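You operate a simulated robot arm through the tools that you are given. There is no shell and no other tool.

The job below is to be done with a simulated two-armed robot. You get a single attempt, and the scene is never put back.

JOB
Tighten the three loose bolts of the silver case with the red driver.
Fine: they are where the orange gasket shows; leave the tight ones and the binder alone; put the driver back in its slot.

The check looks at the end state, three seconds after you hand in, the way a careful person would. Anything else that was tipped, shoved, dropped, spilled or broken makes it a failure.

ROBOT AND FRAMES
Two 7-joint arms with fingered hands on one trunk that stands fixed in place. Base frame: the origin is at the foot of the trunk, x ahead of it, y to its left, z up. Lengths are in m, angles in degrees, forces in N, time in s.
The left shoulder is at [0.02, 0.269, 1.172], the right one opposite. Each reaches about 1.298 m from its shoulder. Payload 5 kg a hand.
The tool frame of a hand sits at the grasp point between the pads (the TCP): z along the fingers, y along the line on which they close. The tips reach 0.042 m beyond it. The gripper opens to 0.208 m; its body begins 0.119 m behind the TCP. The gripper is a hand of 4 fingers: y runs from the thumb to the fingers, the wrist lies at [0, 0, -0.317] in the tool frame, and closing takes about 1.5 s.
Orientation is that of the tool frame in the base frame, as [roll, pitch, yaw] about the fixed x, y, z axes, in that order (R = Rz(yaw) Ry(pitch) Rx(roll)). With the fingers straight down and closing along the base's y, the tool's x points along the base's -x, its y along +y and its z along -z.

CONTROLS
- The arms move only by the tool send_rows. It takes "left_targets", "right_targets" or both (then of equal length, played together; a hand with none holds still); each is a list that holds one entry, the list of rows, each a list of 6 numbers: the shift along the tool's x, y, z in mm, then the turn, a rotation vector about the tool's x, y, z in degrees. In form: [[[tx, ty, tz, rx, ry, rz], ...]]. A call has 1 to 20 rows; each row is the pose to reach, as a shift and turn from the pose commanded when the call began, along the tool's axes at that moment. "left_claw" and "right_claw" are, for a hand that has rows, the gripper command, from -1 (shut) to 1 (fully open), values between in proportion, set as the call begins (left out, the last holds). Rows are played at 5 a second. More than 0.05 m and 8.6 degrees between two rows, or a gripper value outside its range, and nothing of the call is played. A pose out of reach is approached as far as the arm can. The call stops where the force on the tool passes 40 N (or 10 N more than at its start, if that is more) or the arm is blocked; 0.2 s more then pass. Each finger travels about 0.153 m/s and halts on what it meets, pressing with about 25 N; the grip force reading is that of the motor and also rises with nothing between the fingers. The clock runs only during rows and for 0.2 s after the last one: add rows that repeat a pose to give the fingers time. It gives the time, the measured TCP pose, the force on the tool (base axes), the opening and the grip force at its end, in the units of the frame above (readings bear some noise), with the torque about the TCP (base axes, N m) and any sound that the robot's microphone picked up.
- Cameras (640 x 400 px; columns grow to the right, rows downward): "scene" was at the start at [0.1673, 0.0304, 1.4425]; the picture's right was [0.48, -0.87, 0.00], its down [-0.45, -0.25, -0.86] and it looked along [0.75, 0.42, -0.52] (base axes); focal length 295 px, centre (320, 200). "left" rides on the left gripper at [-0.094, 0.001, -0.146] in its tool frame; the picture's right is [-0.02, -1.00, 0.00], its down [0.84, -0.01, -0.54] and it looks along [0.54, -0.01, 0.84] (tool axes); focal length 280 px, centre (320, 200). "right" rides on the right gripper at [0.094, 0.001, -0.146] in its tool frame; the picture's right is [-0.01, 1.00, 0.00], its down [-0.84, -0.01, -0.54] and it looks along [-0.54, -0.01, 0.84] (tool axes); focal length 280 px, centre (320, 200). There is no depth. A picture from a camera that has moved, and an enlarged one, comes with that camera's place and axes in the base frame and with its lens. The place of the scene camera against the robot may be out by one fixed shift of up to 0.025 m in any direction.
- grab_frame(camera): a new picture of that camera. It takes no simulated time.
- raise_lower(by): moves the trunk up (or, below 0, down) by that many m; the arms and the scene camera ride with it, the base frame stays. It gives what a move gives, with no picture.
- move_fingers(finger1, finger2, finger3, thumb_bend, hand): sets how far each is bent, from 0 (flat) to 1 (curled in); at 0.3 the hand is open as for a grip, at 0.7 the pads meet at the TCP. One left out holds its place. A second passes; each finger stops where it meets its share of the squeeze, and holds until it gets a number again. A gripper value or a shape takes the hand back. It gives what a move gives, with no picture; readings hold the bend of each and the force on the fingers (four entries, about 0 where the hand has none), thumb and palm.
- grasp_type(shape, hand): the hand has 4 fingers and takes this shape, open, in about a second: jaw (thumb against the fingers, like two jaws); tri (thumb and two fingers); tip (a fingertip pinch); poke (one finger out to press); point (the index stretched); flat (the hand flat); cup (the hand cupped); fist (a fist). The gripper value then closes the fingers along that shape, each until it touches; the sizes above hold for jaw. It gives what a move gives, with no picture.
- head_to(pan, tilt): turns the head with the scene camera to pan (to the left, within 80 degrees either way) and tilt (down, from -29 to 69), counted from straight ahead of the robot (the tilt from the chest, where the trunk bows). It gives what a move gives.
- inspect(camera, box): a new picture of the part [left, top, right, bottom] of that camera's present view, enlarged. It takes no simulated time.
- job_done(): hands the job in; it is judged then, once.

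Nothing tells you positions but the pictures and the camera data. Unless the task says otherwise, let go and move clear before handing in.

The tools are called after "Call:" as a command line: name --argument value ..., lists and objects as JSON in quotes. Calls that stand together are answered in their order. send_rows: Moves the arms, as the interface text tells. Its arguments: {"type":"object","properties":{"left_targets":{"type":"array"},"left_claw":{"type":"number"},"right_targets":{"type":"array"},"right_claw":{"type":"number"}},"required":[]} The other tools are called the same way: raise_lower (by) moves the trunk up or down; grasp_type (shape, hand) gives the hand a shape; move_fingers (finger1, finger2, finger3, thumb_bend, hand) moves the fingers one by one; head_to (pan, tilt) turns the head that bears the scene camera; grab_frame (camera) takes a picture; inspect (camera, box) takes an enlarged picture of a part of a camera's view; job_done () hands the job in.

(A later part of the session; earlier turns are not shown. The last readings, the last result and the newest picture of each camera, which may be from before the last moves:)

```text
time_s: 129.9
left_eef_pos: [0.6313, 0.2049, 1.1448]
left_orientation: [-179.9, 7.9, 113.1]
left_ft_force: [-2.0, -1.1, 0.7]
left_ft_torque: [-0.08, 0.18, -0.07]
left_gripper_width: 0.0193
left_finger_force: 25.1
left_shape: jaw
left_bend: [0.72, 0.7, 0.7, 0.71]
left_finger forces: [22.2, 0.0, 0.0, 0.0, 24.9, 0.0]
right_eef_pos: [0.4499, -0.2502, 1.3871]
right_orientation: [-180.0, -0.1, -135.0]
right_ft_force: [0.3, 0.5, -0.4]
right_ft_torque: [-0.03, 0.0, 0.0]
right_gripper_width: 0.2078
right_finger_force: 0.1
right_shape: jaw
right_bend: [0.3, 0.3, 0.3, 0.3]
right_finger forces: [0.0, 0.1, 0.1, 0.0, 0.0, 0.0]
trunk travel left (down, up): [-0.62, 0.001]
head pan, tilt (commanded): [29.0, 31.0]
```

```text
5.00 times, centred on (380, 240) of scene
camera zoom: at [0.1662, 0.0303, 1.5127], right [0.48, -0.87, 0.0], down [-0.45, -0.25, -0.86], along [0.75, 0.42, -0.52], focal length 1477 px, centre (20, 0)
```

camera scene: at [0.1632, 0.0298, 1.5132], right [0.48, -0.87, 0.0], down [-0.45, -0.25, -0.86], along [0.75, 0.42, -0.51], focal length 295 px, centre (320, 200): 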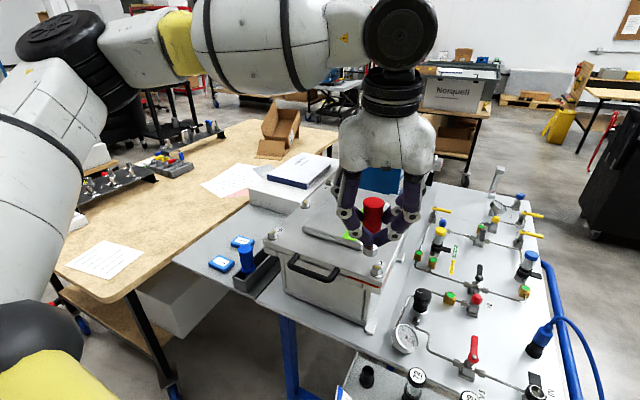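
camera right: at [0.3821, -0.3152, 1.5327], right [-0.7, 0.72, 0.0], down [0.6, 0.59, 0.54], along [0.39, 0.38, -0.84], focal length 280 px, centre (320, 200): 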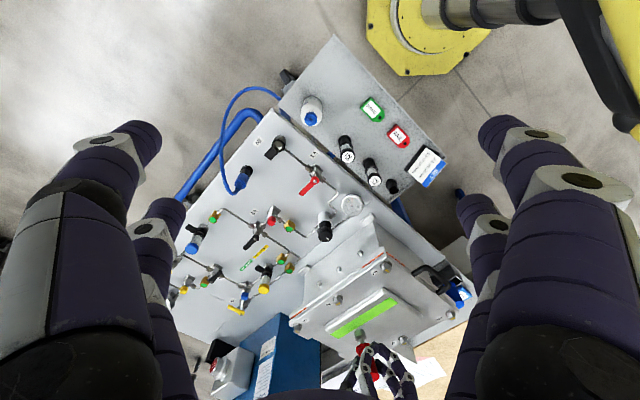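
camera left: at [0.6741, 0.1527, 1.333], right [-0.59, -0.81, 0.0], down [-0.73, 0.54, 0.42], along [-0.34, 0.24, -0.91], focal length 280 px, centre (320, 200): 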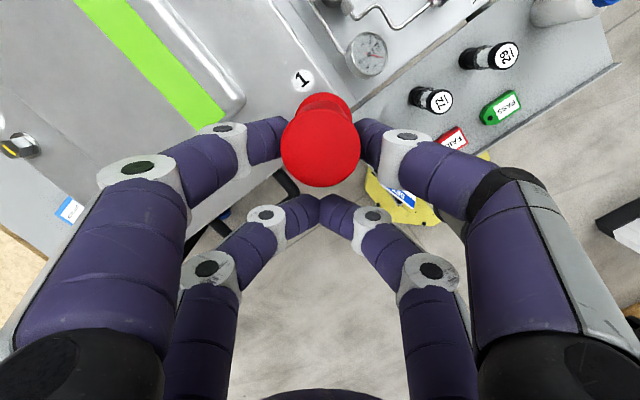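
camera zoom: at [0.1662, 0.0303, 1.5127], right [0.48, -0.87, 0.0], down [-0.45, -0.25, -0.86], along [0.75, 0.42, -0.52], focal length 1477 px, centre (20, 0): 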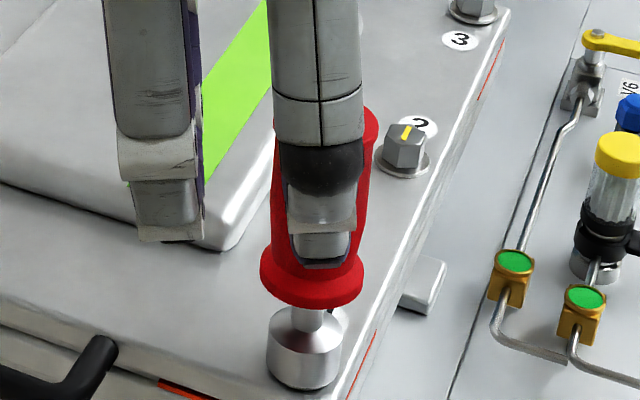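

Forces stay tiny. I'll turn another 30°.

Call:
send_rows --left_targets '[[[-0.25, 3.3, 0, 0.7, 0, 4.95], [-0.8, 6.56, 0.1, 1.39, 0, 9.9], [-1.6, 9.76, 0.2, 2.09, 0, 14.85], [-2.7, 12.88, 0.4, 2.78, 0, 19.8], [-4.04, 15.9, 0.6, 3.48, 0, 24.75], [-5.65, 18.8, 0.8, 4.17, 0, 29.7]]]'

Call:
inspect --camera "scene" --box '[340, 200, 420, 280]'

```text
time_s: 131.3
left_eef_pos: [0.6501, 0.2069, 1.1441]
left_orientation: [-180.0, 8.0, 83.1]
left_ft_force: [-2.5, -1.5, 2.3]
left_ft_torque: [-0.11, 0.19, 0.02]
left_gripper_width: 0.0198
left_finger_force: 24.9
left_shape: jaw
left_bend: [0.72, 0.7, 0.7, 0.71]
left_finger forces: [22.5, 0.1, 0.0, 0.0, 24.8, 0.1]
right_eef_pos: [0.4495, -0.2492, 1.3858]
right_orientation: [-180.0, 0.0, -135.0]
right_ft_force: [0.7, -0.2, -0.1]
right_ft_torque: [0.02, -0.01, 0.0]
right_gripper_width: 0.2078
right_finger_force: 0.0
right_shape: jaw
right_bend: [0.3, 0.3, 0.3, 0.3]
right_finger forces: [0.0, 0.1, 0.1, 0.0, 0.1, 0.0]
trunk travel left (down, up): [-0.62, 0.001]
head pan, tilt (commanded): [29.0, 31.0]
```

```text
5.00 times, centred on (380, 240) of scene
camera zoom: at [0.1662, 0.0302, 1.5127], right [0.48, -0.87, 0.0], down [-0.45, -0.25, -0.86], along [0.75, 0.42, -0.52], focal length 1477 px, centre (20, 0)
```

zoom: 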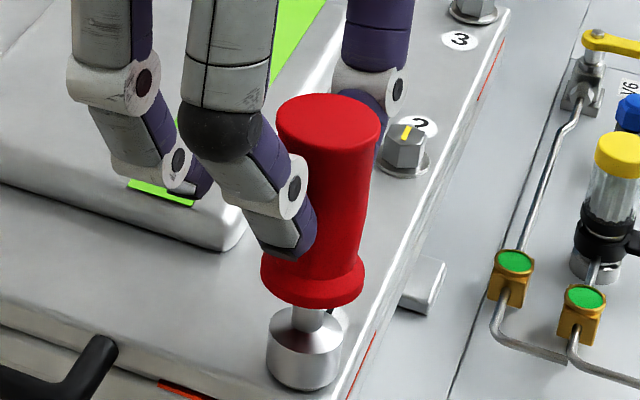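

60° done with hardly any load. Another 30°, where the bolt should come tight.

Call:
send_rows --left_targets '[[[-0.25, 3.3, 0, 0.7, 0, 4.95], [-0.8, 6.56, 0.1, 1.39, 0, 9.9], [-1.6, 9.76, 0.2, 2.09, 0, 14.85], [-2.7, 12.88, 0.4, 2.78, 0, 19.8], [-4.04, 15.9, 0.6, 3.48, 0, 24.75], [-5.65, 18.8, 0.8, 4.17, 0, 29.7]]]'

Call:
inspect --camera "right" --box '[370, 240, 440, 310]'

```text
time_s: 132.7
left_eef_pos: [0.6674, 0.1994, 1.1432]
left_orientation: [-179.8, 8.0, 53.2]
left_ft_force: [-1.8, -1.8, -0.9]
left_ft_torque: [-0.09, 0.05, 0.14]
left_gripper_width: 0.0196
left_finger_force: 25.3
left_shape: jaw
left_bend: [0.72, 0.7, 0.7, 0.7]
left_finger forces: [22.6, 0.0, 0.0, 0.0, 23.1, 0.1]
right_eef_pos: [0.4499, -0.2505, 1.3857]
right_orientation: [180.0, -0.1, -135.0]
right_ft_force: [-0.7, -0.3, 0.6]
right_ft_torque: [-0.01, 0.02, -0.02]
right_gripper_width: 0.2076
right_finger_force: 0.0
right_shape: jaw
right_bend: [0.3, 0.3, 0.3, 0.3]
right_finger forces: [0.0, 0.1, 0.0, 0.0, 0.0, 0.0]
trunk travel left (down, up): [-0.62, 0.001]
head pan, tilt (commanded): [29.0, 31.0]
```

```text
5.71 times, centred on (405, 275) of right
camera zoom: at [0.3826, -0.3148, 1.5325], right [-0.7, 0.72, 0.0], down [0.6, 0.59, 0.54], along [0.39, 0.38, -0.84], focal length 1602 px, centre (-166, -229)
```

zoom: 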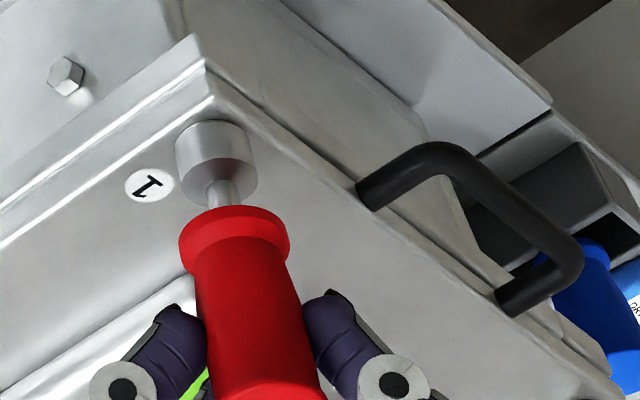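

The orange strips at bolt 1 have disappeared. I'll turn the last few degrees until it resists as bolt 5 did.

Call:
send_rows --left_targets '[[[-0.1, 1.65, 0, 0.35, 0, 2.5], [-0.25, 3.3, 0, 0.7, 0, 4.95], [-0.5, 4.9, 0, 1.05, 0, 7.4], [-0.8, 6.56, 0.1, 1.39, 0, 9.9], [-0.8, 6.56, 0.1, 1.39, 0, 9.9]]]'

```text
time_s: 133.9
left_eef_pos: [0.6737, 0.1961, 1.1437]
left_orientation: [-179.9, 8.0, 43.2]
left_ft_force: [-5.5, -1.4, -3.3]
left_ft_torque: [0.07, 0.15, 0.17]
left_gripper_width: 0.0192
left_finger_force: 25.1
left_shape: jaw
left_bend: [0.72, 0.7, 0.7, 0.7]
left_finger forces: [21.3, 0.0, 0.0, 0.1, 24.5, 0.0]
right_eef_pos: [0.4496, -0.2489, 1.3864]
right_orientation: [179.9, 0.1, -135.0]
right_ft_force: [0.5, 0.6, -0.5]
right_ft_torque: [0.01, 0.03, -0.01]
right_gripper_width: 0.2081
right_finger_force: 0.0
right_shape: jaw
right_bend: [0.3, 0.3, 0.3, 0.3]
right_finger forces: [0.0, 0.1, 0.0, 0.0, 0.0, 0.0]
trunk travel left (down, up): [-0.62, 0.001]
head pan, tilt (commanded): [29.0, 31.0]
```

Call:
send_rows --left_targets '[[[-0.1, 1.65, 0, 0.35, 0, 2.5], [-0.25, 3.3, 0, 0.7, 0, 4.95], [-0.5, 4.9, 0, 1.05, 0, 7.4], [-0.8, 6.56, 0.1, 1.39, 0, 9.9], [-0.8, 6.56, 0.1, 1.39, 0, 9.9]]]'

Call:
inspect --camera "scene" --box '[340, 200, 420, 280]'

Call:
grab_frame --camera "left"

```text
time_s: 135.1
left_eef_pos: [0.6421, 0.1817, 1.1462]
left_orientation: [-179.8, 7.5, 34.2]
left_ft_force: [-3.0, -7.7, -1.8]
left_ft_torque: [-0.18, 0.12, 0.16]
left_gripper_width: 0.0118
left_finger_force: 25.1
left_shape: jaw
left_bend: [0.74, 0.7, 0.7, 0.73]
left_finger forces: [14.0, 0.0, 0.1, 0.0, 3.1, 0.0]
left hand out of reach, approached as far as the arm can: row 2, 3, 4, 5
right_eef_pos: [0.4526, -0.2479, 1.3859]
right_orientation: [179.9, 0.0, -134.9]
right_ft_force: [2.0, 0.7, -0.4]
right_ft_torque: [-0.1, 0.12, 0.03]
right_gripper_width: 0.2081
right_finger_force: 0.0
right_shape: jaw
right_bend: [0.3, 0.3, 0.3, 0.3]
right_finger forces: [0.0, 0.0, 0.0, 0.0, 0.1, 0.1]
trunk travel left (down, up): [-0.62, 0.001]
head pan, tilt (commanded): [29.0, 31.0]
```

```text
5.00 times, centred on (380, 240) of scene
camera zoom: at [0.1675, 0.0307, 1.5125], right [0.48, -0.87, 0.0], down [-0.45, -0.25, -0.86], along [0.75, 0.42, -0.52], focal length 1477 px, centre (20, 0)
```

zoom: 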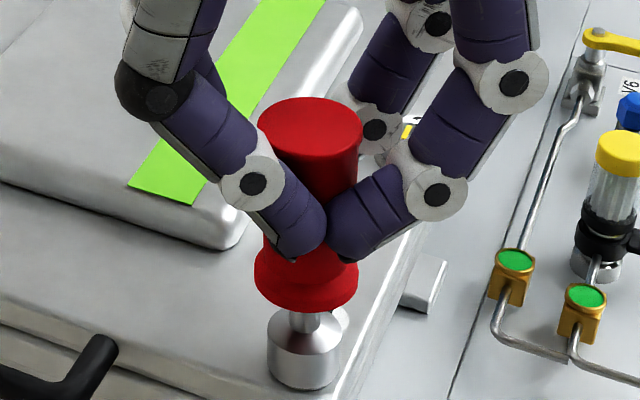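

```text
taken
camera left: at [0.5815, 0.1391, 1.3015], right [-0.58, 0.82, 0.0], down [0.74, 0.52, 0.42], along [0.34, 0.25, -0.91], focal length 280 px, centre (320, 200)
```

left: 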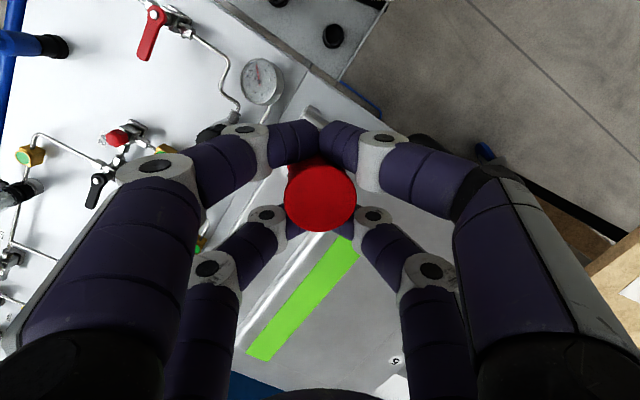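

The hand ran out of reach at the end of that stroke and the fingers slid off; the driver still stands on bolt 1. I'll open the fingers first and check.

Call:
send_rows --left_targets '[[[0, 0, 0, 0, 0, 0], [0, 0, 0, 0, 0, 0], [0, 0, 0, 0, 0, 0], [0, 0, 0, 0, 0, 0], [0, 0, 0, 0, 0, 0]]]' --left_claw -0.04

Call:
inspect --camera "scene" --box '[340, 200, 420, 280]'

Call:
grab_frame --camera "left"

Call:
inspect --camera "right" --box '[360, 240, 440, 320]'

```text
time_s: 136.3
left_eef_pos: [0.6415, 0.1827, 1.1451]
left_orientation: [-179.8, 7.4, 34.4]
left_ft_force: [1.0, 0.1, 0.1]
left_ft_torque: [-0.01, 0.01, -0.02]
left_gripper_width: 0.0993
left_finger_force: 0.1
left_shape: jaw
left_bend: [0.73, 0.73, 0.73, 0.7]
left_finger forces: [0.1, 0.0, 0.0, 0.0, 0.0, 0.0]
right_eef_pos: [0.4484, -0.2484, 1.3855]
right_orientation: [180.0, 0.0, -135.0]
right_ft_force: [0.3, 0.8, -0.6]
right_ft_torque: [-0.01, 0.03, 0.02]
right_gripper_width: 0.2077
right_finger_force: 0.1
right_shape: jaw
right_bend: [0.3, 0.3, 0.3, 0.3]
right_finger forces: [0.0, 0.0, 0.0, 0.1, 0.1, 0.0]
trunk travel left (down, up): [-0.62, 0.001]
head pan, tilt (commanded): [29.0, 31.0]
```

```text
5.00 times, centred on (380, 240) of scene
camera zoom: at [0.1666, 0.0306, 1.5126], right [0.48, -0.87, 0.0], down [-0.45, -0.25, -0.86], along [0.75, 0.42, -0.52], focal length 1477 px, centre (20, 0)
```

zoom: 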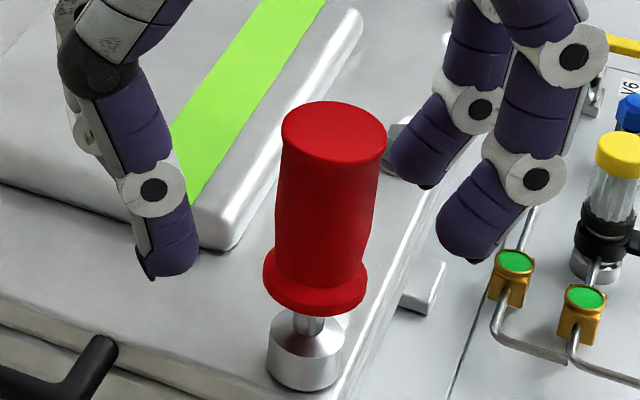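

```text
taken
camera left: at [0.5819, 0.1396, 1.3016], right [-0.58, 0.82, 0.0], down [0.74, 0.52, 0.43], along [0.35, 0.25, -0.9], focal length 280 px, centre (320, 200)
```

left: 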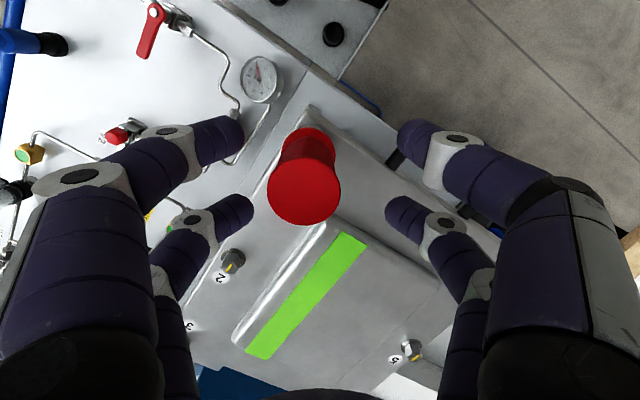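

```text
5.00 times, centred on (400, 280) of right
camera zoom: at [0.3827, -0.3145, 1.5326], right [-0.7, 0.72, 0.0], down [0.6, 0.59, 0.54], along [0.39, 0.38, -0.84], focal length 1402 px, centre (-80, -200)
```

zoom: 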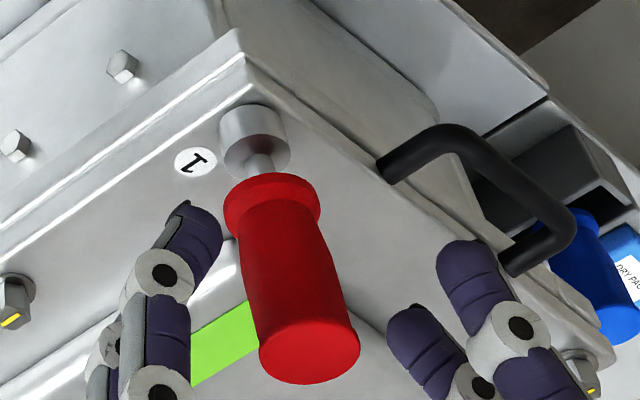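

The driver stands upright by itself on bolt 1. I'll rotate the open hand around it back to yaw −247 and then regrasp for the final tightening.

Call:
send_rows --left_targets '[[[-1, 3, -1, 0, 0, 0], [-2, 7, -2, -1.0, 0, -7.8], [-3.3, 10.6, -2, -2.1, 0, -15.7], [-3.3, 10.6, -2, -3.1, 0, -23.5], [-3.3, 10.6, -2, -4.1, 0, -31.3], [-3.3, 10.6, -2, -5.15, 0, -39.1], [-3.3, 10.6, -2, -6.2, 0, -47], [-3.3, 10.6, -2, -7.2, 0, -54.8], [-3.3, 10.6, -2, -8.2, 0, -62.6], [-3.3, 10.6, -2, -9.3, 0, -70.5], [-3.3, 10.6, -2, -10.3, 0, -78.3], [-3.3, 10.6, -2, -10.3, 0, -78.3]]]'

Call:
grab_frame --camera "left"

Call:
inspect --camera "scene" --box '[340, 200, 420, 280]'

```text
time_s: 138.9
left_eef_pos: [0.647, 0.1708, 1.1503]
left_orientation: [-179.4, 7.4, 112.4]
left_ft_force: [0.1, -0.1, -0.5]
left_ft_torque: [0.01, 0.0, 0.03]
left_gripper_width: 0.0995
left_finger_force: 0.1
left_shape: jaw
left_bend: [0.73, 0.73, 0.73, 0.7]
left_finger forces: [0.1, 0.1, 0.0, 0.1, 0.0, 0.0]
left hand out of reach, approached as far as the arm can: row 1
right_eef_pos: [0.4497, -0.2489, 1.386]
right_orientation: [-180.0, 0.1, -135.0]
right_ft_force: [0.7, 0.0, -0.2]
right_ft_torque: [0.01, 0.02, 0.0]
right_gripper_width: 0.208
right_finger_force: 0.0
right_shape: jaw
right_bend: [0.3, 0.3, 0.3, 0.3]
right_finger forces: [0.0, 0.1, 0.0, 0.1, 0.0, 0.0]
trunk travel left (down, up): [-0.62, 0.001]
head pan, tilt (commanded): [29.0, 31.0]
```

```text
taken
camera left: at [0.6766, 0.1044, 1.3059], right [-0.92, -0.39, 0.01], down [-0.35, 0.83, 0.42], along [-0.18, 0.39, -0.91], focal length 280 px, centre (320, 200)
```

left: 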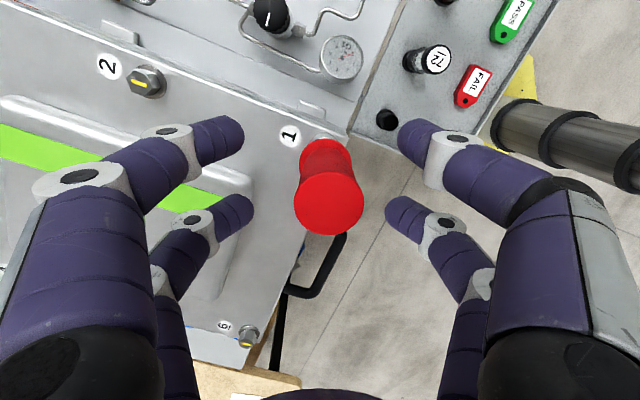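

```text
5.00 times, centred on (380, 240) of scene
camera zoom: at [0.1664, 0.0305, 1.5127], right [0.48, -0.87, 0.0], down [-0.45, -0.25, -0.86], along [0.75, 0.42, -0.52], focal length 1477 px, centre (20, 0)
```

zoom: 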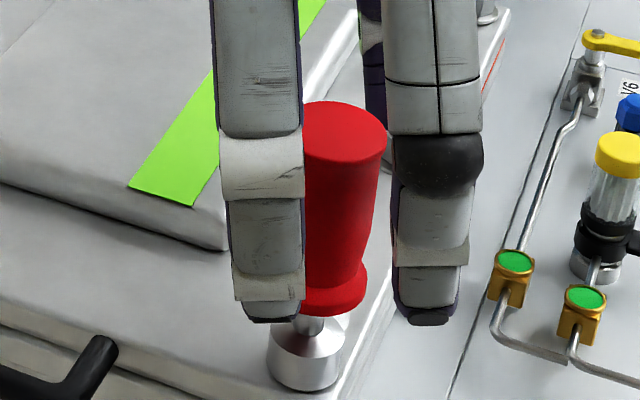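

Call:
send_rows --left_targets '[[[9, -0.7, 0.7, 0, 0, 0], [18, -1.5, 1.4, 0, 0, 0], [27, -2.2, 2.1, 0, 0, 0], [36.5, -3, 2.8, 0, 0, 0], [36.5, -3, 2.8, 0, 0, 0]]]'

Call:
grab_frame --camera "left"

Call:
inspect --camera "scene" --box '[340, 200, 420, 280]'

```text
time_s: 140.1
left_eef_pos: [0.6318, 0.2023, 1.1421]
left_orientation: [-179.3, 7.5, 112.3]
left_ft_force: [-1.3, 0.3, 0.0]
left_ft_torque: [0.01, 0.02, -0.04]
left_gripper_width: 0.0994
left_finger_force: 0.1
left_shape: jaw
left_bend: [0.73, 0.73, 0.73, 0.7]
left_finger forces: [0.0, 0.0, 0.0, 0.0, 0.0, 0.1]
right_eef_pos: [0.4499, -0.2497, 1.3853]
right_orientation: [-180.0, 0.0, -135.0]
right_ft_force: [0.0, -0.5, -0.3]
right_ft_torque: [0.01, 0.03, -0.02]
right_gripper_width: 0.2078
right_finger_force: 0.3
right_shape: jaw
right_bend: [0.3, 0.3, 0.3, 0.3]
right_finger forces: [0.1, 0.0, 0.1, 0.1, 0.0, 0.0]
trunk travel left (down, up): [-0.62, 0.001]
head pan, tilt (commanded): [29.0, 31.0]
```

```text
taken
camera left: at [0.6604, 0.137, 1.2985], right [-0.92, -0.39, 0.01], down [-0.35, 0.84, 0.42], along [-0.18, 0.39, -0.91], focal length 280 px, centre (320, 200)
```

left: 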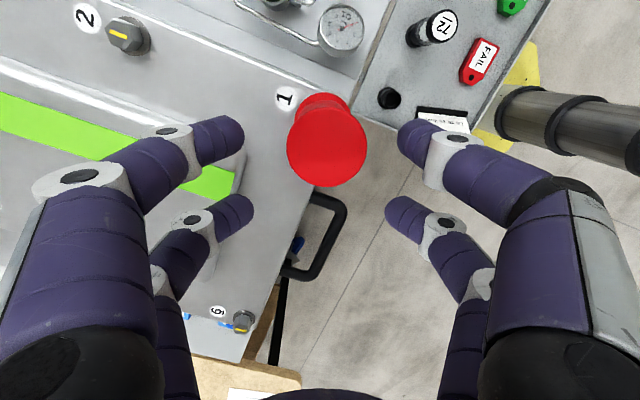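

```text
5.00 times, centred on (380, 240) of scene
camera zoom: at [0.1664, 0.0303, 1.5127], right [0.48, -0.87, 0.0], down [-0.45, -0.25, -0.86], along [0.75, 0.42, -0.52], focal length 1477 px, centre (20, 0)
```

zoom: 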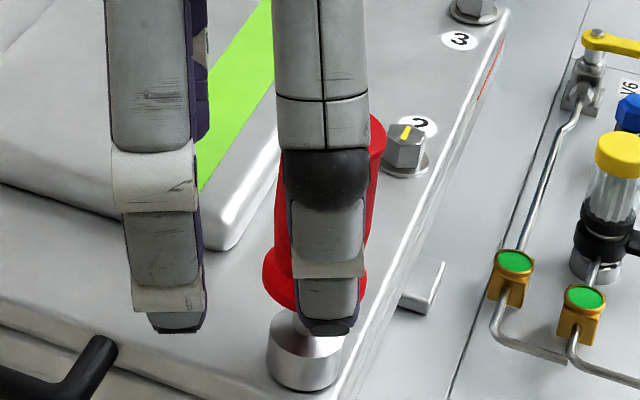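

The front pair is lined up with the handle; closing.

Call:
send_rows --left_targets '[[[0, -1, 0, 0, 0, 0], [0, -1, 0, 0, 0, 0], [0, -1, 0, 0, 0, 0], [0, -1, 0, 0, 0, 0], [0, -1, 0, 0, 0, 0], [0, -1, 0, 0, 0, 0], [0, -1, 0, 0, 0, 0], [0, -1, 0, 0, 0, 0]]]' --left_claw -1

Call:
grab_frame --camera "left"

```text
time_s: 141.9
left_eef_pos: [0.6299, 0.2027, 1.1418]
left_orientation: [-179.4, 7.5, 112.3]
left_ft_force: [1.1, -0.6, -0.1]
left_ft_torque: [0.05, 0.0, 0.01]
left_gripper_width: 0.0186
left_finger_force: 25.6
left_shape: jaw
left_bend: [0.73, 0.7, 0.7, 0.7]
left_finger forces: [21.9, 0.0, 0.0, 0.0, 22.0, 0.0]
right_eef_pos: [0.4498, -0.2502, 1.3874]
right_orientation: [-180.0, 0.0, -135.0]
right_ft_force: [-0.3, -0.3, 0.1]
right_ft_torque: [0.02, 0.0, 0.02]
right_gripper_width: 0.208
right_finger_force: 0.1
right_shape: jaw
right_bend: [0.3, 0.3, 0.3, 0.3]
right_finger forces: [0.1, 0.1, 0.0, 0.1, 0.1, 0.0]
trunk travel left (down, up): [-0.62, 0.001]
head pan, tilt (commanded): [29.0, 31.0]
```

```text
taken
camera left: at [0.6589, 0.1367, 1.2982], right [-0.92, -0.39, 0.01], down [-0.35, 0.84, 0.42], along [-0.18, 0.39, -0.91], focal length 280 px, centre (320, 200)
```

left: 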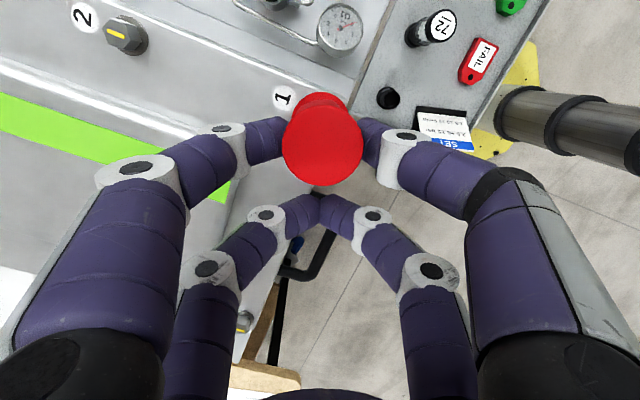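

Firm grip again. Turning 15° clockwise to find the stop.

Call:
send_rows --left_targets '[[[0, 1.5, 0, 0.33, 0, 2.5], [0.06, 3.08, 0, 0.65, 0, 4.96], [0, 4.6, 0, 0.98, 0, 7.4], [-0.15, 6.15, 0, 1.3, 0, 9.9], [-0.4, 7.7, 0, 1.63, 0, 12.4], [-0.62, 9.19, 0.1, 1.96, 0, 14.9], [-0.62, 9.19, 0.1, 1.96, 0, 14.9]]]'

```text
time_s: 143.5
left_eef_pos: [0.6383, 0.2059, 1.1418]
left_orientation: [-179.5, 7.8, 97.2]
left_ft_force: [0.9, 1.1, 0.0]
left_ft_torque: [0.03, -0.03, 0.21]
left_gripper_width: 0.0189
left_finger_force: 25.8
left_shape: jaw
left_bend: [0.73, 0.7, 0.7, 0.7]
left_finger forces: [22.5, 0.0, 0.0, 0.1, 21.8, 0.1]
right_eef_pos: [0.4511, -0.2495, 1.3878]
right_orientation: [180.0, 0.0, -135.0]
right_ft_force: [0.2, -0.6, -0.5]
right_ft_torque: [0.0, -0.03, 0.01]
right_gripper_width: 0.2079
right_finger_force: 0.1
right_shape: jaw
right_bend: [0.3, 0.3, 0.3, 0.3]
right_finger forces: [0.0, 0.0, 0.0, 0.0, 0.0, 0.1]
trunk travel left (down, up): [-0.62, 0.001]
head pan, tilt (commanded): [29.0, 31.0]
```

Call:
send_rows --left_targets '[[[0, 1.5, 0, 0.33, 0, 2.5], [0.06, 3.08, 0, 0.65, 0, 4.96], [0, 4.6, 0, 0.98, 0, 7.4], [-0.15, 6.15, 0, 1.3, 0, 9.9], [-0.4, 7.7, 0, 1.63, 0, 12.4], [-0.62, 9.19, 0.1, 1.96, 0, 14.9], [-0.62, 9.19, 0.1, 1.96, 0, 14.9]]]'

Call:
grab_frame --camera "left"

```text
time_s: 145.1
left_eef_pos: [0.6471, 0.2065, 1.141]
left_orientation: [-179.5, 7.8, 82.2]
left_ft_force: [-0.2, 4.6, 0.6]
left_ft_torque: [0.15, 0.07, 0.9]
left_gripper_width: 0.0186
left_finger_force: 24.6
left_shape: jaw
left_bend: [0.73, 0.7, 0.7, 0.7]
left_finger forces: [28.0, 0.1, 0.0, 0.1, 22.2, 0.1]
right_eef_pos: [0.451, -0.2492, 1.3848]
right_orientation: [180.0, 0.1, -134.9]
right_ft_force: [-0.3, 0.2, -0.3]
right_ft_torque: [-0.01, 0.0, 0.0]
right_gripper_width: 0.2082
right_finger_force: 0.1
right_shape: jaw
right_bend: [0.3, 0.3, 0.3, 0.3]
right_finger forces: [0.0, 0.1, 0.1, 0.0, 0.0, 0.1]
trunk travel left (down, up): [-0.62, 0.001]
head pan, tilt (commanded): [29.0, 31.0]
```

```text
taken
camera left: at [0.6387, 0.135, 1.298], right [-0.99, 0.12, 0.01], down [0.12, 0.9, 0.42], along [0.04, 0.42, -0.91], focal length 280 px, centre (320, 200)
```

left: 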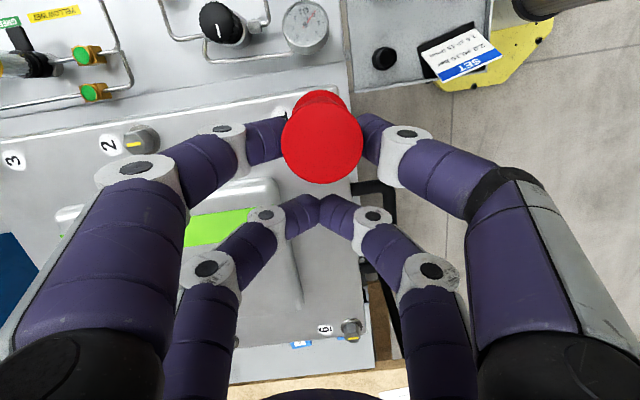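

Now 0.9 N·m with almost no side load: bolt 1 has come tight like bolt 5. A last 4° to be sure, then unwind the twist.

Call:
send_rows --left_targets '[[[0, 1.25, 0, 0.26, 0, 2], [0.05, 2.5, 0, 0.52, 0, 4], [0.05, 2.5, 0, 0.52, 0, 4]]]'

Call:
send_rows --left_targets '[[[0, -1.5, 0, -0.33, 0, -2.5], [0, -3.08, 0, -0.65, 0, -4.96], [-0.1, -4.6, 0, -0.98, 0, -7.4], [-0.1, -4.6, 0, -0.98, 0, -7.4]]]'

```text
time_s: 145.9
left_eef_pos: [0.6485, 0.2068, 1.1404]
left_orientation: [-179.5, 7.8, 78.3]
left_ft_force: [5.0, 13.6, 2.0]
left_ft_torque: [0.24, -0.05, 0.89]
left_gripper_width: 0.0181
left_finger_force: 25.1
left_shape: jaw
left_bend: [0.73, 0.7, 0.7, 0.7]
left_finger forces: [30.8, 0.0, 0.1, 0.0, 18.6, 0.0]
right_eef_pos: [0.4509, -0.2486, 1.3863]
right_orientation: [-180.0, 0.0, -134.9]
right_ft_force: [0.4, -0.4, -0.2]
right_ft_torque: [0.0, -0.01, 0.03]
right_gripper_width: 0.208
right_finger_force: 0.1
right_shape: jaw
right_bend: [0.3, 0.3, 0.3, 0.3]
right_finger forces: [0.0, 0.0, 0.1, 0.1, 0.0, 0.1]
trunk travel left (down, up): [-0.62, 0.001]
head pan, tilt (commanded): [29.0, 31.0]
```

```text
time_s: 146.9
left_eef_pos: [0.6452, 0.2062, 1.1411]
left_orientation: [-179.4, 7.8, 85.5]
left_ft_force: [1.8, 4.9, 1.4]
left_ft_torque: [0.05, 0.03, 0.04]
left_gripper_width: 0.0186
left_finger_force: 24.6
left_shape: jaw
left_bend: [0.73, 0.7, 0.7, 0.7]
left_finger forces: [25.0, 0.0, 0.0, 0.0, 22.4, 0.1]
right_eef_pos: [0.4494, -0.25, 1.3876]
right_orientation: [-180.0, 0.0, -134.9]
right_ft_force: [-0.6, -0.3, -0.9]
right_ft_torque: [0.01, -0.04, -0.03]
right_gripper_width: 0.2078
right_finger_force: 0.2
right_shape: jaw
right_bend: [0.3, 0.3, 0.3, 0.3]
right_finger forces: [0.0, 0.0, 0.0, 0.1, 0.0, 0.0]
trunk travel left (down, up): [-0.62, 0.001]
head pan, tilt (commanded): [29.0, 31.0]
```

Untwisted. Lifting the driver straight off bolt 1 to check its mark.

Call:
send_rows --left_targets '[[[-0.5, 0, -4, 0, 0, 0], [-1.0, 0, -8, 0, 0, 0], [-1.6, 0, -12, 0, 0, 0], [-2.1, 0, -16, 0, 0, 0], [-2.6, 0, -20, 0, 0, 0], [-3.9, 0, -30, 0, 0, 0], [-5.9, 0, -45, 0, 0, 0], [-5.9, 0, -45, 0, 0, 0]]]'

Call:
inspect --camera "scene" --box '[340, 200, 420, 280]'

Call:
inspect --camera "right" --box '[370, 240, 440, 310]'

```text
time_s: 148.7
left_eef_pos: [0.6471, 0.2064, 1.1855]
left_orientation: [-179.6, 7.8, 85.6]
left_ft_force: [0.7, -0.5, -2.2]
left_ft_torque: [0.08, 0.0, 0.02]
left_gripper_width: 0.0177
left_finger_force: 25.1
left_shape: jaw
left_bend: [0.72, 0.7, 0.7, 0.7]
left_finger forces: [22.5, 0.0, 0.0, 0.0, 21.6, 0.1]
right_eef_pos: [0.4498, -0.25, 1.3865]
right_orientation: [-180.0, 0.0, -135.1]
right_ft_force: [-0.2, 0.1, 0.8]
right_ft_torque: [0.02, 0.0, 0.01]
right_gripper_width: 0.2081
right_finger_force: 0.0
right_shape: jaw
right_bend: [0.3, 0.3, 0.3, 0.3]
right_finger forces: [0.1, 0.0, 0.1, 0.1, 0.1, 0.0]
trunk travel left (down, up): [-0.62, 0.001]
head pan, tilt (commanded): [29.0, 31.0]
```

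```text
5.00 times, centred on (380, 240) of scene
camera zoom: at [0.1666, 0.0305, 1.5126], right [0.48, -0.87, 0.0], down [-0.45, -0.25, -0.86], along [0.75, 0.42, -0.52], focal length 1477 px, centre (20, 0)
```

zoom: 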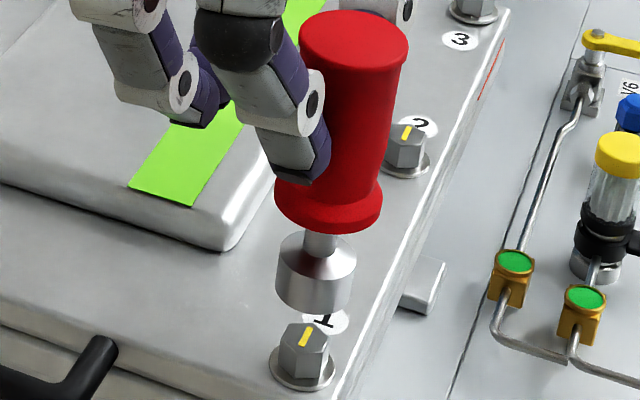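

```text
5.71 times, centred on (405, 275) of right
camera zoom: at [0.3827, -0.3147, 1.5326], right [-0.7, 0.72, 0.0], down [0.6, 0.59, 0.54], along [0.39, 0.38, -0.84], focal length 1602 px, centre (-166, -229)
```

zoom: 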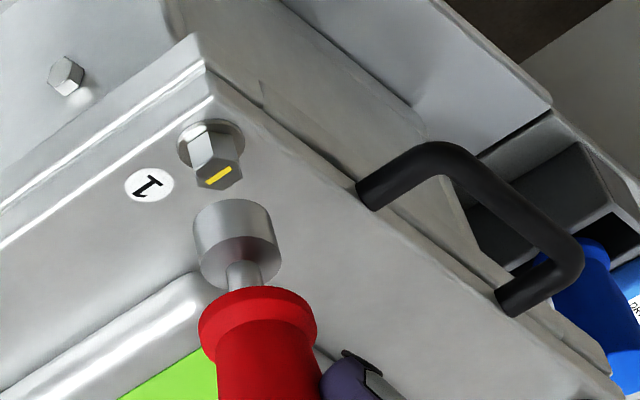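

Bolt 1 is tight: mark along x and no orange. For bolt 3 I need a strongly tilted hand, so I'll take the driver back to bolt 5 as a stand and regrasp there.

Call:
send_rows --left_targets '[[[37, 17, -5, 0, 0, 0], [75, 34.5, -10, 0, 0, 0], [112, 52, -15.4, 0, 0, 0], [150, 69, -20.5, 0, 0, 0], [187, 86.5, -25.6, 0, 0, 0], [224, 103.7, -30.7, 0, 0, 0], [262, 121, -35.9, 0, 0, 0], [299.1, 138.3, -41, 0, 0, 0], [299.1, 138.3, -41, 0, 0, 0]]]'

Call:
inspect --camera "scene" --box '[270, 140, 350, 220]'

Call:
inspect --camera "right" --box '[390, 320, 450, 380]'

```text
time_s: 150.7
left_eef_pos: [0.8058, 0.4961, 1.187]
left_orientation: [-179.5, 7.7, 85.6]
left_ft_force: [-0.1, -0.5, -2.2]
left_ft_torque: [0.17, -0.02, 0.01]
left_gripper_width: 0.0174
left_finger_force: 24.6
left_shape: jaw
left_bend: [0.72, 0.7, 0.7, 0.7]
left_finger forces: [22.3, 0.0, 0.1, 0.0, 21.4, 0.0]
right_eef_pos: [0.4503, -0.2505, 1.3868]
right_orientation: [-180.0, 0.0, -135.0]
right_ft_force: [0.3, 0.3, -0.8]
right_ft_torque: [0.11, -0.08, -0.01]
right_gripper_width: 0.2078
right_finger_force: 0.0
right_shape: jaw
right_bend: [0.3, 0.3, 0.3, 0.3]
right_finger forces: [0.1, 0.0, 0.0, 0.1, 0.0, 0.0]
trunk travel left (down, up): [-0.62, 0.001]
head pan, tilt (commanded): [29.0, 31.0]
```

```text
5.00 times, centred on (310, 180) of scene
camera zoom: at [0.1659, 0.0297, 1.5128], right [0.48, -0.87, 0.0], down [-0.45, -0.25, -0.86], along [0.75, 0.42, -0.51], focal length 1477 px, centre (370, 300)
```

zoom: 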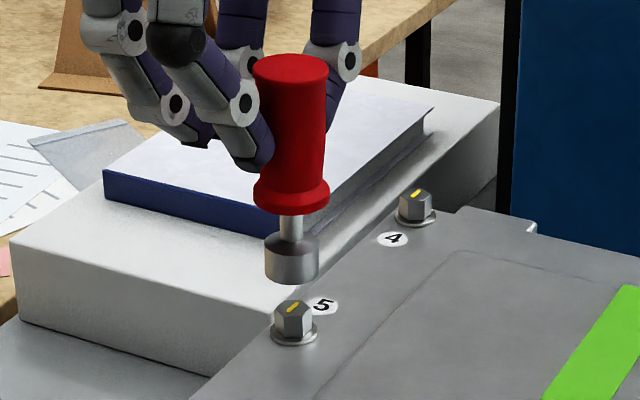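

```text
6.67 times, centred on (420, 350) of right
camera zoom: at [0.3819, -0.3156, 1.5327], right [-0.7, 0.72, 0.0], down [0.6, 0.59, 0.54], along [0.39, 0.38, -0.84], focal length 1869 px, centre (-347, -800)
```

zoom: 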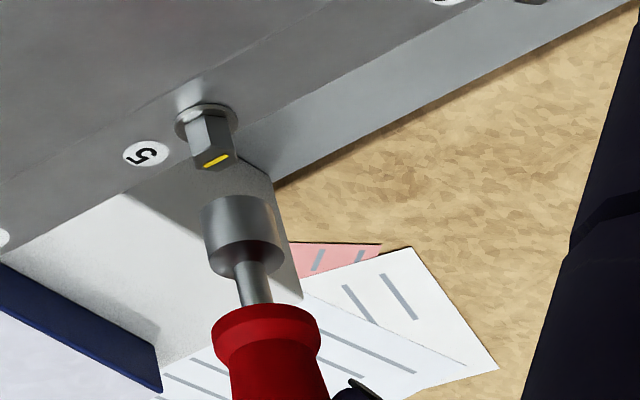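

Call:
send_rows --left_targets '[[[0.9, 2.3, 0, 0, 0, 0], [2.3, 2.3, 9.9, 0, 0, 0], [3.3, 2.3, 17.8, 0, 0, 0], [3.3, 2.3, 17.8, 0, 0, 0]]]'

Call:
inspect --camera "scene" --box '[290, 180, 330, 220]'

Call:
inspect --camera "right" --box '[395, 325, 435, 365]'

```text
time_s: 151.7
left_eef_pos: [0.8079, 0.4973, 1.1685]
left_orientation: [-179.5, 7.8, 85.6]
left_ft_force: [0.0, 0.0, -1.7]
left_ft_torque: [0.1, 0.02, -0.03]
left_gripper_width: 0.0175
left_finger_force: 24.8
left_shape: jaw
left_bend: [0.72, 0.7, 0.7, 0.7]
left_finger forces: [22.3, 0.0, 0.1, 0.0, 21.4, 0.0]
right_eef_pos: [0.4517, -0.2494, 1.3871]
right_orientation: [180.0, 0.0, -135.0]
right_ft_force: [0.5, -1.1, -0.1]
right_ft_torque: [-0.01, 0.0, 0.0]
right_gripper_width: 0.2081
right_finger_force: 0.1
right_shape: jaw
right_bend: [0.3, 0.3, 0.3, 0.3]
right_finger forces: [0.0, 0.1, 0.1, 0.0, 0.0, 0.1]
trunk travel left (down, up): [-0.62, 0.001]
head pan, tilt (commanded): [29.0, 31.0]
```

```text
10.00 times, centred on (310, 200) of scene
camera zoom: at [0.1665, 0.0305, 1.5127], right [0.48, -0.87, 0.0], down [-0.45, -0.25, -0.86], along [0.75, 0.42, -0.52], focal length 2954 px, centre (420, 200)
```

zoom: 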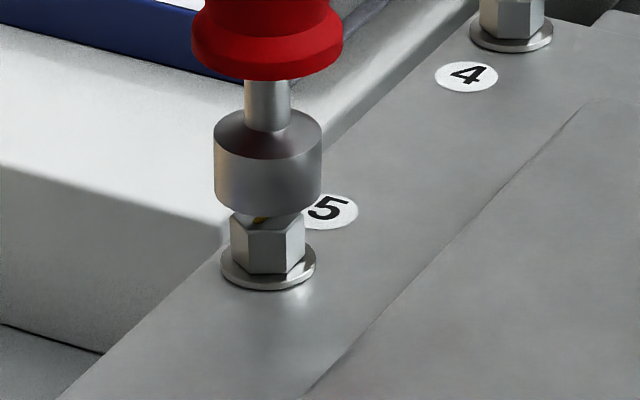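

```text
10.00 times, centred on (415, 345) of right
camera zoom: at [0.3826, -0.3147, 1.5326], right [-0.7, 0.72, 0.0], down [0.6, 0.59, 0.54], along [0.39, 0.38, -0.84], focal length 2804 px, centre (-630, -1250)
```

zoom: 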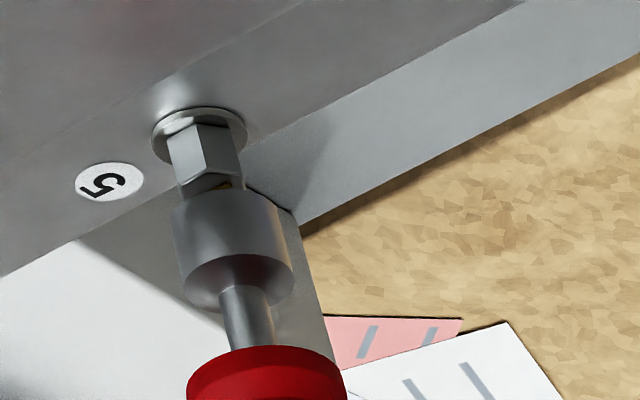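

Well aligned again. Lowering onto bolt 5's hex.

Call:
send_rows --left_targets '[[[0.5, 0, 4, 0, 0, 0], [1.0, 0, 8, 0, 0, 0], [1.4, 0, 11, 0, 0, 0], [1.4, 0, 11, 0, 0, 0]]]'

```text
time_s: 152.7
left_eef_pos: [0.8086, 0.4978, 1.1565]
left_orientation: [-179.6, 7.8, 85.6]
left_ft_force: [-0.7, -0.8, 3.0]
left_ft_torque: [-0.14, 0.07, -0.04]
left_gripper_width: 0.0179
left_finger_force: 24.9
left_shape: jaw
left_bend: [0.73, 0.7, 0.7, 0.7]
left_finger forces: [23.0, 0.1, 0.0, 0.0, 23.0, 0.1]
right_eef_pos: [0.4489, -0.2496, 1.3866]
right_orientation: [179.9, 0.0, -135.1]
right_ft_force: [-0.9, -0.4, 0.2]
right_ft_torque: [-0.01, 0.0, 0.0]
right_gripper_width: 0.208
right_finger_force: 0.1
right_shape: jaw
right_bend: [0.3, 0.3, 0.3, 0.3]
right_finger forces: [0.0, 0.0, 0.1, 0.1, 0.0, 0.1]
trunk travel left (down, up): [-0.62, 0.001]
head pan, tilt (commanded): [29.0, 31.0]
```

Call:
send_rows --left_targets '[[[0.3, 0, 2, 0, 0, 0], [0.5, 0, 4, 0, 0, 0], [0.8, 0, 6, 0, 0, 0], [0.8, 0, 6, 0, 0, 0]]]'

Call:
inspect --camera "scene" --box '[290, 180, 330, 220]'

```text
time_s: 153.7
left_eef_pos: [0.8072, 0.4963, 1.1542]
left_orientation: [-179.6, 7.8, 85.6]
left_ft_force: [-6.3, -0.2, 32.6]
left_ft_torque: [-1.14, 0.38, -0.23]
left_gripper_width: 0.0209
left_finger_force: 25.0
left_shape: jaw
left_bend: [0.74, 0.7, 0.7, 0.71]
left_finger forces: [27.3, 0.0, 0.0, 0.0, 31.9, 0.0]
right_eef_pos: [0.447, -0.2511, 1.3867]
right_orientation: [180.0, 0.2, -134.9]
right_ft_force: [0.4, -0.7, 0.2]
right_ft_torque: [0.03, 0.0, -0.04]
right_gripper_width: 0.2081
right_finger_force: 0.1
right_shape: jaw
right_bend: [0.3, 0.3, 0.3, 0.3]
right_finger forces: [0.1, 0.1, 0.1, 0.1, 0.0, 0.0]
trunk travel left (down, up): [-0.62, 0.001]
head pan, tilt (commanded): [29.0, 31.0]
```

```text
10.00 times, centred on (310, 200) of scene
camera zoom: at [0.1638, 0.0293, 1.5132], right [0.48, -0.87, 0.0], down [-0.45, -0.25, -0.86], along [0.75, 0.42, -0.51], focal length 2954 px, centre (420, 200)
```

zoom: 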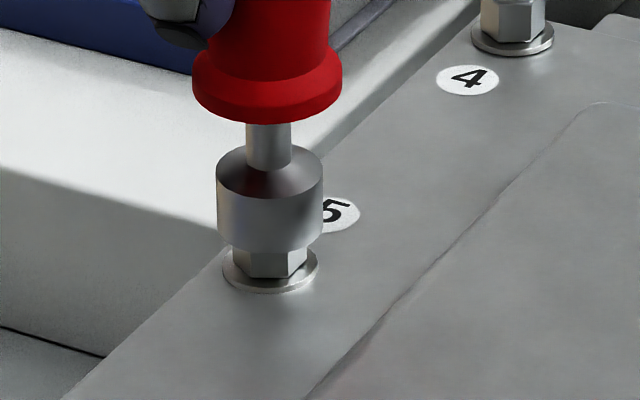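

It jammed just at the start of the hex, pushing 33 N. I'll ease off and turn a few degrees clockwise with light pressure.

Call:
send_rows --left_targets '[[[-0.5, 0, -3.8, 0, 0, 0], [-0.5, 0, -3.8, 0, 0, 0]]]'

Call:
send_rows --left_targets '[[[0, 1.2, 0, 0.27, 0, 2], [0, 2.4, 0, 0.54, 0, 4], [0, 3.6, 0, 0.82, 0, 6], [0, 4.9, 0, 1.09, 0, 8], [0, 4.9, 0, 1.09, 0, 8]]]'

```text
time_s: 154.3
left_eef_pos: [0.8076, 0.4968, 1.1558]
left_orientation: [-179.5, 7.6, 85.6]
left_ft_force: [-2.8, -0.5, 17.3]
left_ft_torque: [-0.66, 0.22, -0.12]
left_gripper_width: 0.021
left_finger_force: 24.8
left_shape: jaw
left_bend: [0.74, 0.7, 0.7, 0.71]
left_finger forces: [26.6, 0.0, 0.0, 0.1, 28.5, 0.0]
right_eef_pos: [0.4484, -0.2512, 1.3871]
right_orientation: [180.0, 0.1, -135.0]
right_ft_force: [0.4, 0.3, -0.1]
right_ft_torque: [0.02, 0.02, -0.01]
right_gripper_width: 0.2079
right_finger_force: 0.1
right_shape: jaw
right_bend: [0.3, 0.3, 0.3, 0.3]
right_finger forces: [0.0, 0.1, 0.0, 0.0, 0.0, 0.1]
trunk travel left (down, up): [-0.62, 0.001]
head pan, tilt (commanded): [29.0, 31.0]
```

```text
time_s: 155.5
left_eef_pos: [0.8133, 0.4957, 1.156]
left_orientation: [-179.5, 7.8, 77.6]
left_ft_force: [-2.6, 0.5, 10.9]
left_ft_torque: [-0.31, 0.17, -0.03]
left_gripper_width: 0.0207
left_finger_force: 24.9
left_shape: jaw
left_bend: [0.73, 0.7, 0.7, 0.71]
left_finger forces: [25.3, 0.1, 0.1, 0.0, 26.2, 0.0]
right_eef_pos: [0.45, -0.251, 1.3868]
right_orientation: [-180.0, 0.0, -134.9]
right_ft_force: [0.6, -1.5, 0.1]
right_ft_torque: [0.02, 0.03, 0.0]
right_gripper_width: 0.2079
right_finger_force: 0.0
right_shape: jaw
right_bend: [0.3, 0.3, 0.3, 0.3]
right_finger forces: [0.1, 0.0, 0.0, 0.0, 0.0, 0.1]
trunk travel left (down, up): [-0.62, 0.001]
head pan, tilt (commanded): [29.0, 31.0]
```

Call:
send_rows --left_targets '[[[0, 2.4, 0.3, 0.54, 0, 4], [0, 4.9, 0.3, 1.09, 0, 8], [-0.4, 7.3, 0.3, 1.63, 0, 11.9], [-0.9, 9.6, 0.3, 2.17, 0, 15.9], [-0.9, 9.6, 0.3, 2.17, 0, 15.9]]]'

Call:
inspect --camera "scene" --box '[290, 180, 330, 220]'

Call:
inspect --camera "right" --box '[395, 325, 435, 365]'

```text
time_s: 156.7
left_eef_pos: [0.7627, 0.446, 1.157]
left_orientation: [-179.8, 7.0, 64.1]
left_ft_force: [0.6, 1.7, -2.0]
left_ft_torque: [0.18, -0.1, 0.01]
left_gripper_width: 0.0187
left_finger_force: 25.3
left_shape: jaw
left_bend: [0.73, 0.7, 0.7, 0.7]
left_finger forces: [22.1, 0.0, 0.0, 0.1, 21.6, 0.0]
left hand out of reach, approached as far as the arm can: row 1, 2, 3, 4, 5
right_eef_pos: [0.4497, -0.2502, 1.3863]
right_orientation: [-180.0, 0.1, -134.9]
right_ft_force: [0.4, -0.1, 0.4]
right_ft_torque: [-0.02, -0.01, -0.03]
right_gripper_width: 0.208
right_finger_force: 0.0
right_shape: jaw
right_bend: [0.3, 0.3, 0.3, 0.3]
right_finger forces: [0.0, 0.0, 0.1, 0.0, 0.0, 0.1]
trunk travel left (down, up): [-0.62, 0.001]
head pan, tilt (commanded): [29.0, 31.0]
```

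```text
10.00 times, centred on (310, 200) of scene
camera zoom: at [0.1664, 0.0308, 1.5126], right [0.48, -0.87, 0.0], down [-0.45, -0.25, -0.86], along [0.75, 0.42, -0.52], focal length 2954 px, centre (420, 200)
```

zoom: 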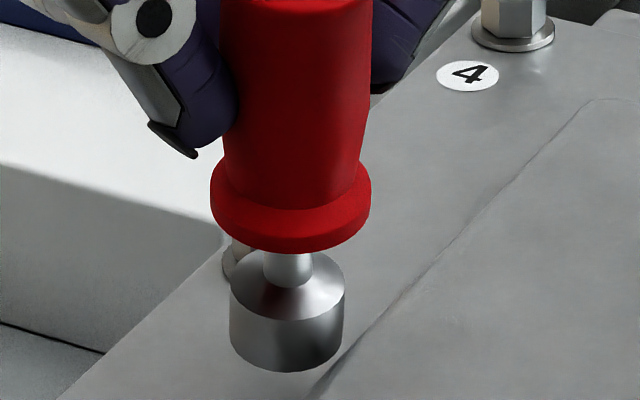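

```text
10.00 times, centred on (415, 345) of right
camera zoom: at [0.3827, -0.3142, 1.5326], right [-0.7, 0.72, 0.0], down [0.6, 0.59, 0.54], along [0.39, 0.38, -0.84], focal length 2804 px, centre (-630, -1250)
```

zoom: 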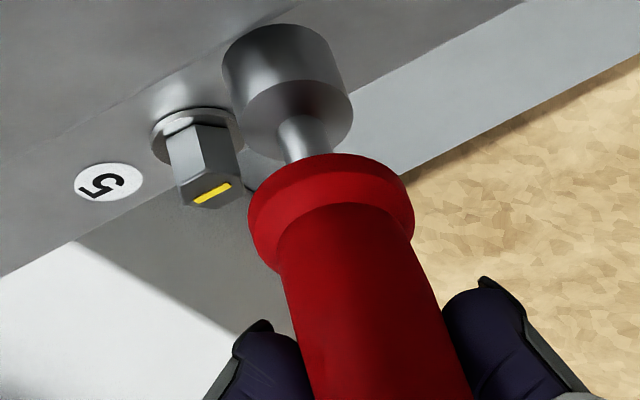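

The wrist reached its turning limit and the hand drifted off to the side; nothing was touched. I'll lift, turn back to yaw 150 where there's room, and hover over bolt 5 again.

Call:
send_rows --left_targets '[[[-2, 0, -16, 0, 0, 0], [-4, 0, -32.8, 0, 0, 0], [-1, 0, -33, -0.95, 0, -7.8], [3, 0, -33.5, -1.9, 0, -15.5], [6, 0, -34, -2.9, 0, -23.3], [10, 0, -34.5, -3.8, 0, -31], [14, 0, -35, -4.8, 0, -38.8], [17, -1, -35.5, -5.7, 0, -46.6], [20, -1, -36, -6.7, 0, -54.3], [24, -1, -36.4, -7.6, 0, -62.1], [27, -1, -36.8, -8.6, 0, -69.9], [30.7, -1, -37.1, -9.5, 0, -77.6], [30.7, -1, -37.1, -10.5, 0, -85.4], [30.7, -1, -37.1, -10.5, 0, -85.4]]]'

Call:
inspect --camera "scene" --box '[270, 140, 350, 220]'

Call:
inspect --camera "right" --box '[390, 320, 450, 380]'

Call:
grab_frame --camera "left"

```text
time_s: 159.7
left_eef_pos: [0.7793, 0.4781, 1.188]
left_orientation: [-179.0, 6.6, 147.7]
left_ft_force: [-0.2, -0.1, -2.0]
left_ft_torque: [0.06, 0.1, 0.02]
left_gripper_width: 0.0184
left_finger_force: 25.4
left_shape: jaw
left_bend: [0.73, 0.7, 0.7, 0.7]
left_finger forces: [21.9, 0.0, 0.0, 0.0, 21.3, 0.0]
left hand out of reach, approached as far as the arm can: row 1, 2
right_eef_pos: [0.4512, -0.2483, 1.3872]
right_orientation: [179.9, 0.0, -134.9]
right_ft_force: [-1.1, 0.2, 0.0]
right_ft_torque: [-0.04, 0.05, 0.01]
right_gripper_width: 0.2079
right_finger_force: 0.1
right_shape: jaw
right_bend: [0.3, 0.3, 0.3, 0.3]
right_finger forces: [0.0, 0.1, 0.0, 0.0, 0.1, 0.0]
trunk travel left (down, up): [-0.62, 0.001]
head pan, tilt (commanded): [29.0, 31.0]
```

```text
5.00 times, centred on (310, 180) of scene
camera zoom: at [0.1667, 0.0309, 1.5126], right [0.48, -0.87, 0.0], down [-0.45, -0.25, -0.86], along [0.75, 0.42, -0.52], focal length 1477 px, centre (370, 300)
```

zoom: 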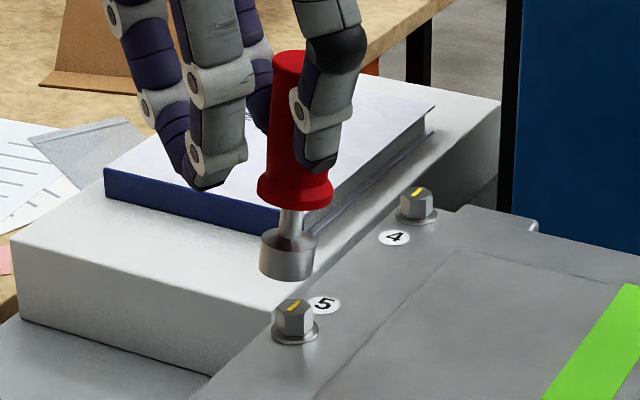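

```text
6.67 times, centred on (420, 350) of right
camera zoom: at [0.3829, -0.3141, 1.5326], right [-0.7, 0.72, 0.0], down [0.6, 0.59, 0.54], along [0.39, 0.38, -0.84], focal length 1869 px, centre (-347, -800)
```

zoom: 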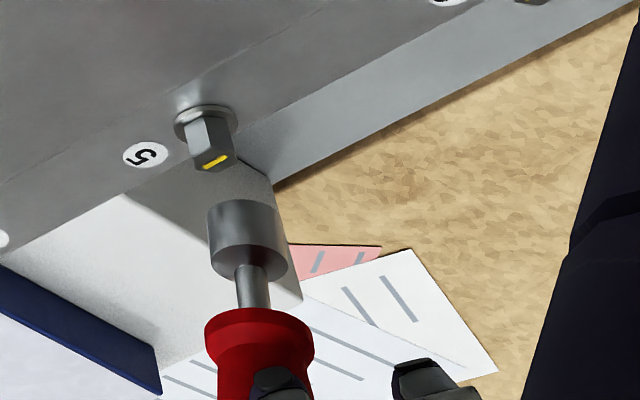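

```text
taken
camera left: at [0.8446, 0.4417, 1.342], right [-0.52, -0.85, 0.02], down [-0.76, 0.48, 0.44], along [-0.38, 0.21, -0.9], focal length 280 px, centre (320, 200)
```

left: 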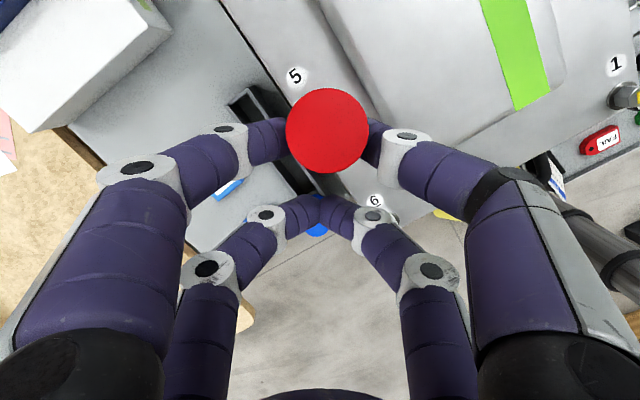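

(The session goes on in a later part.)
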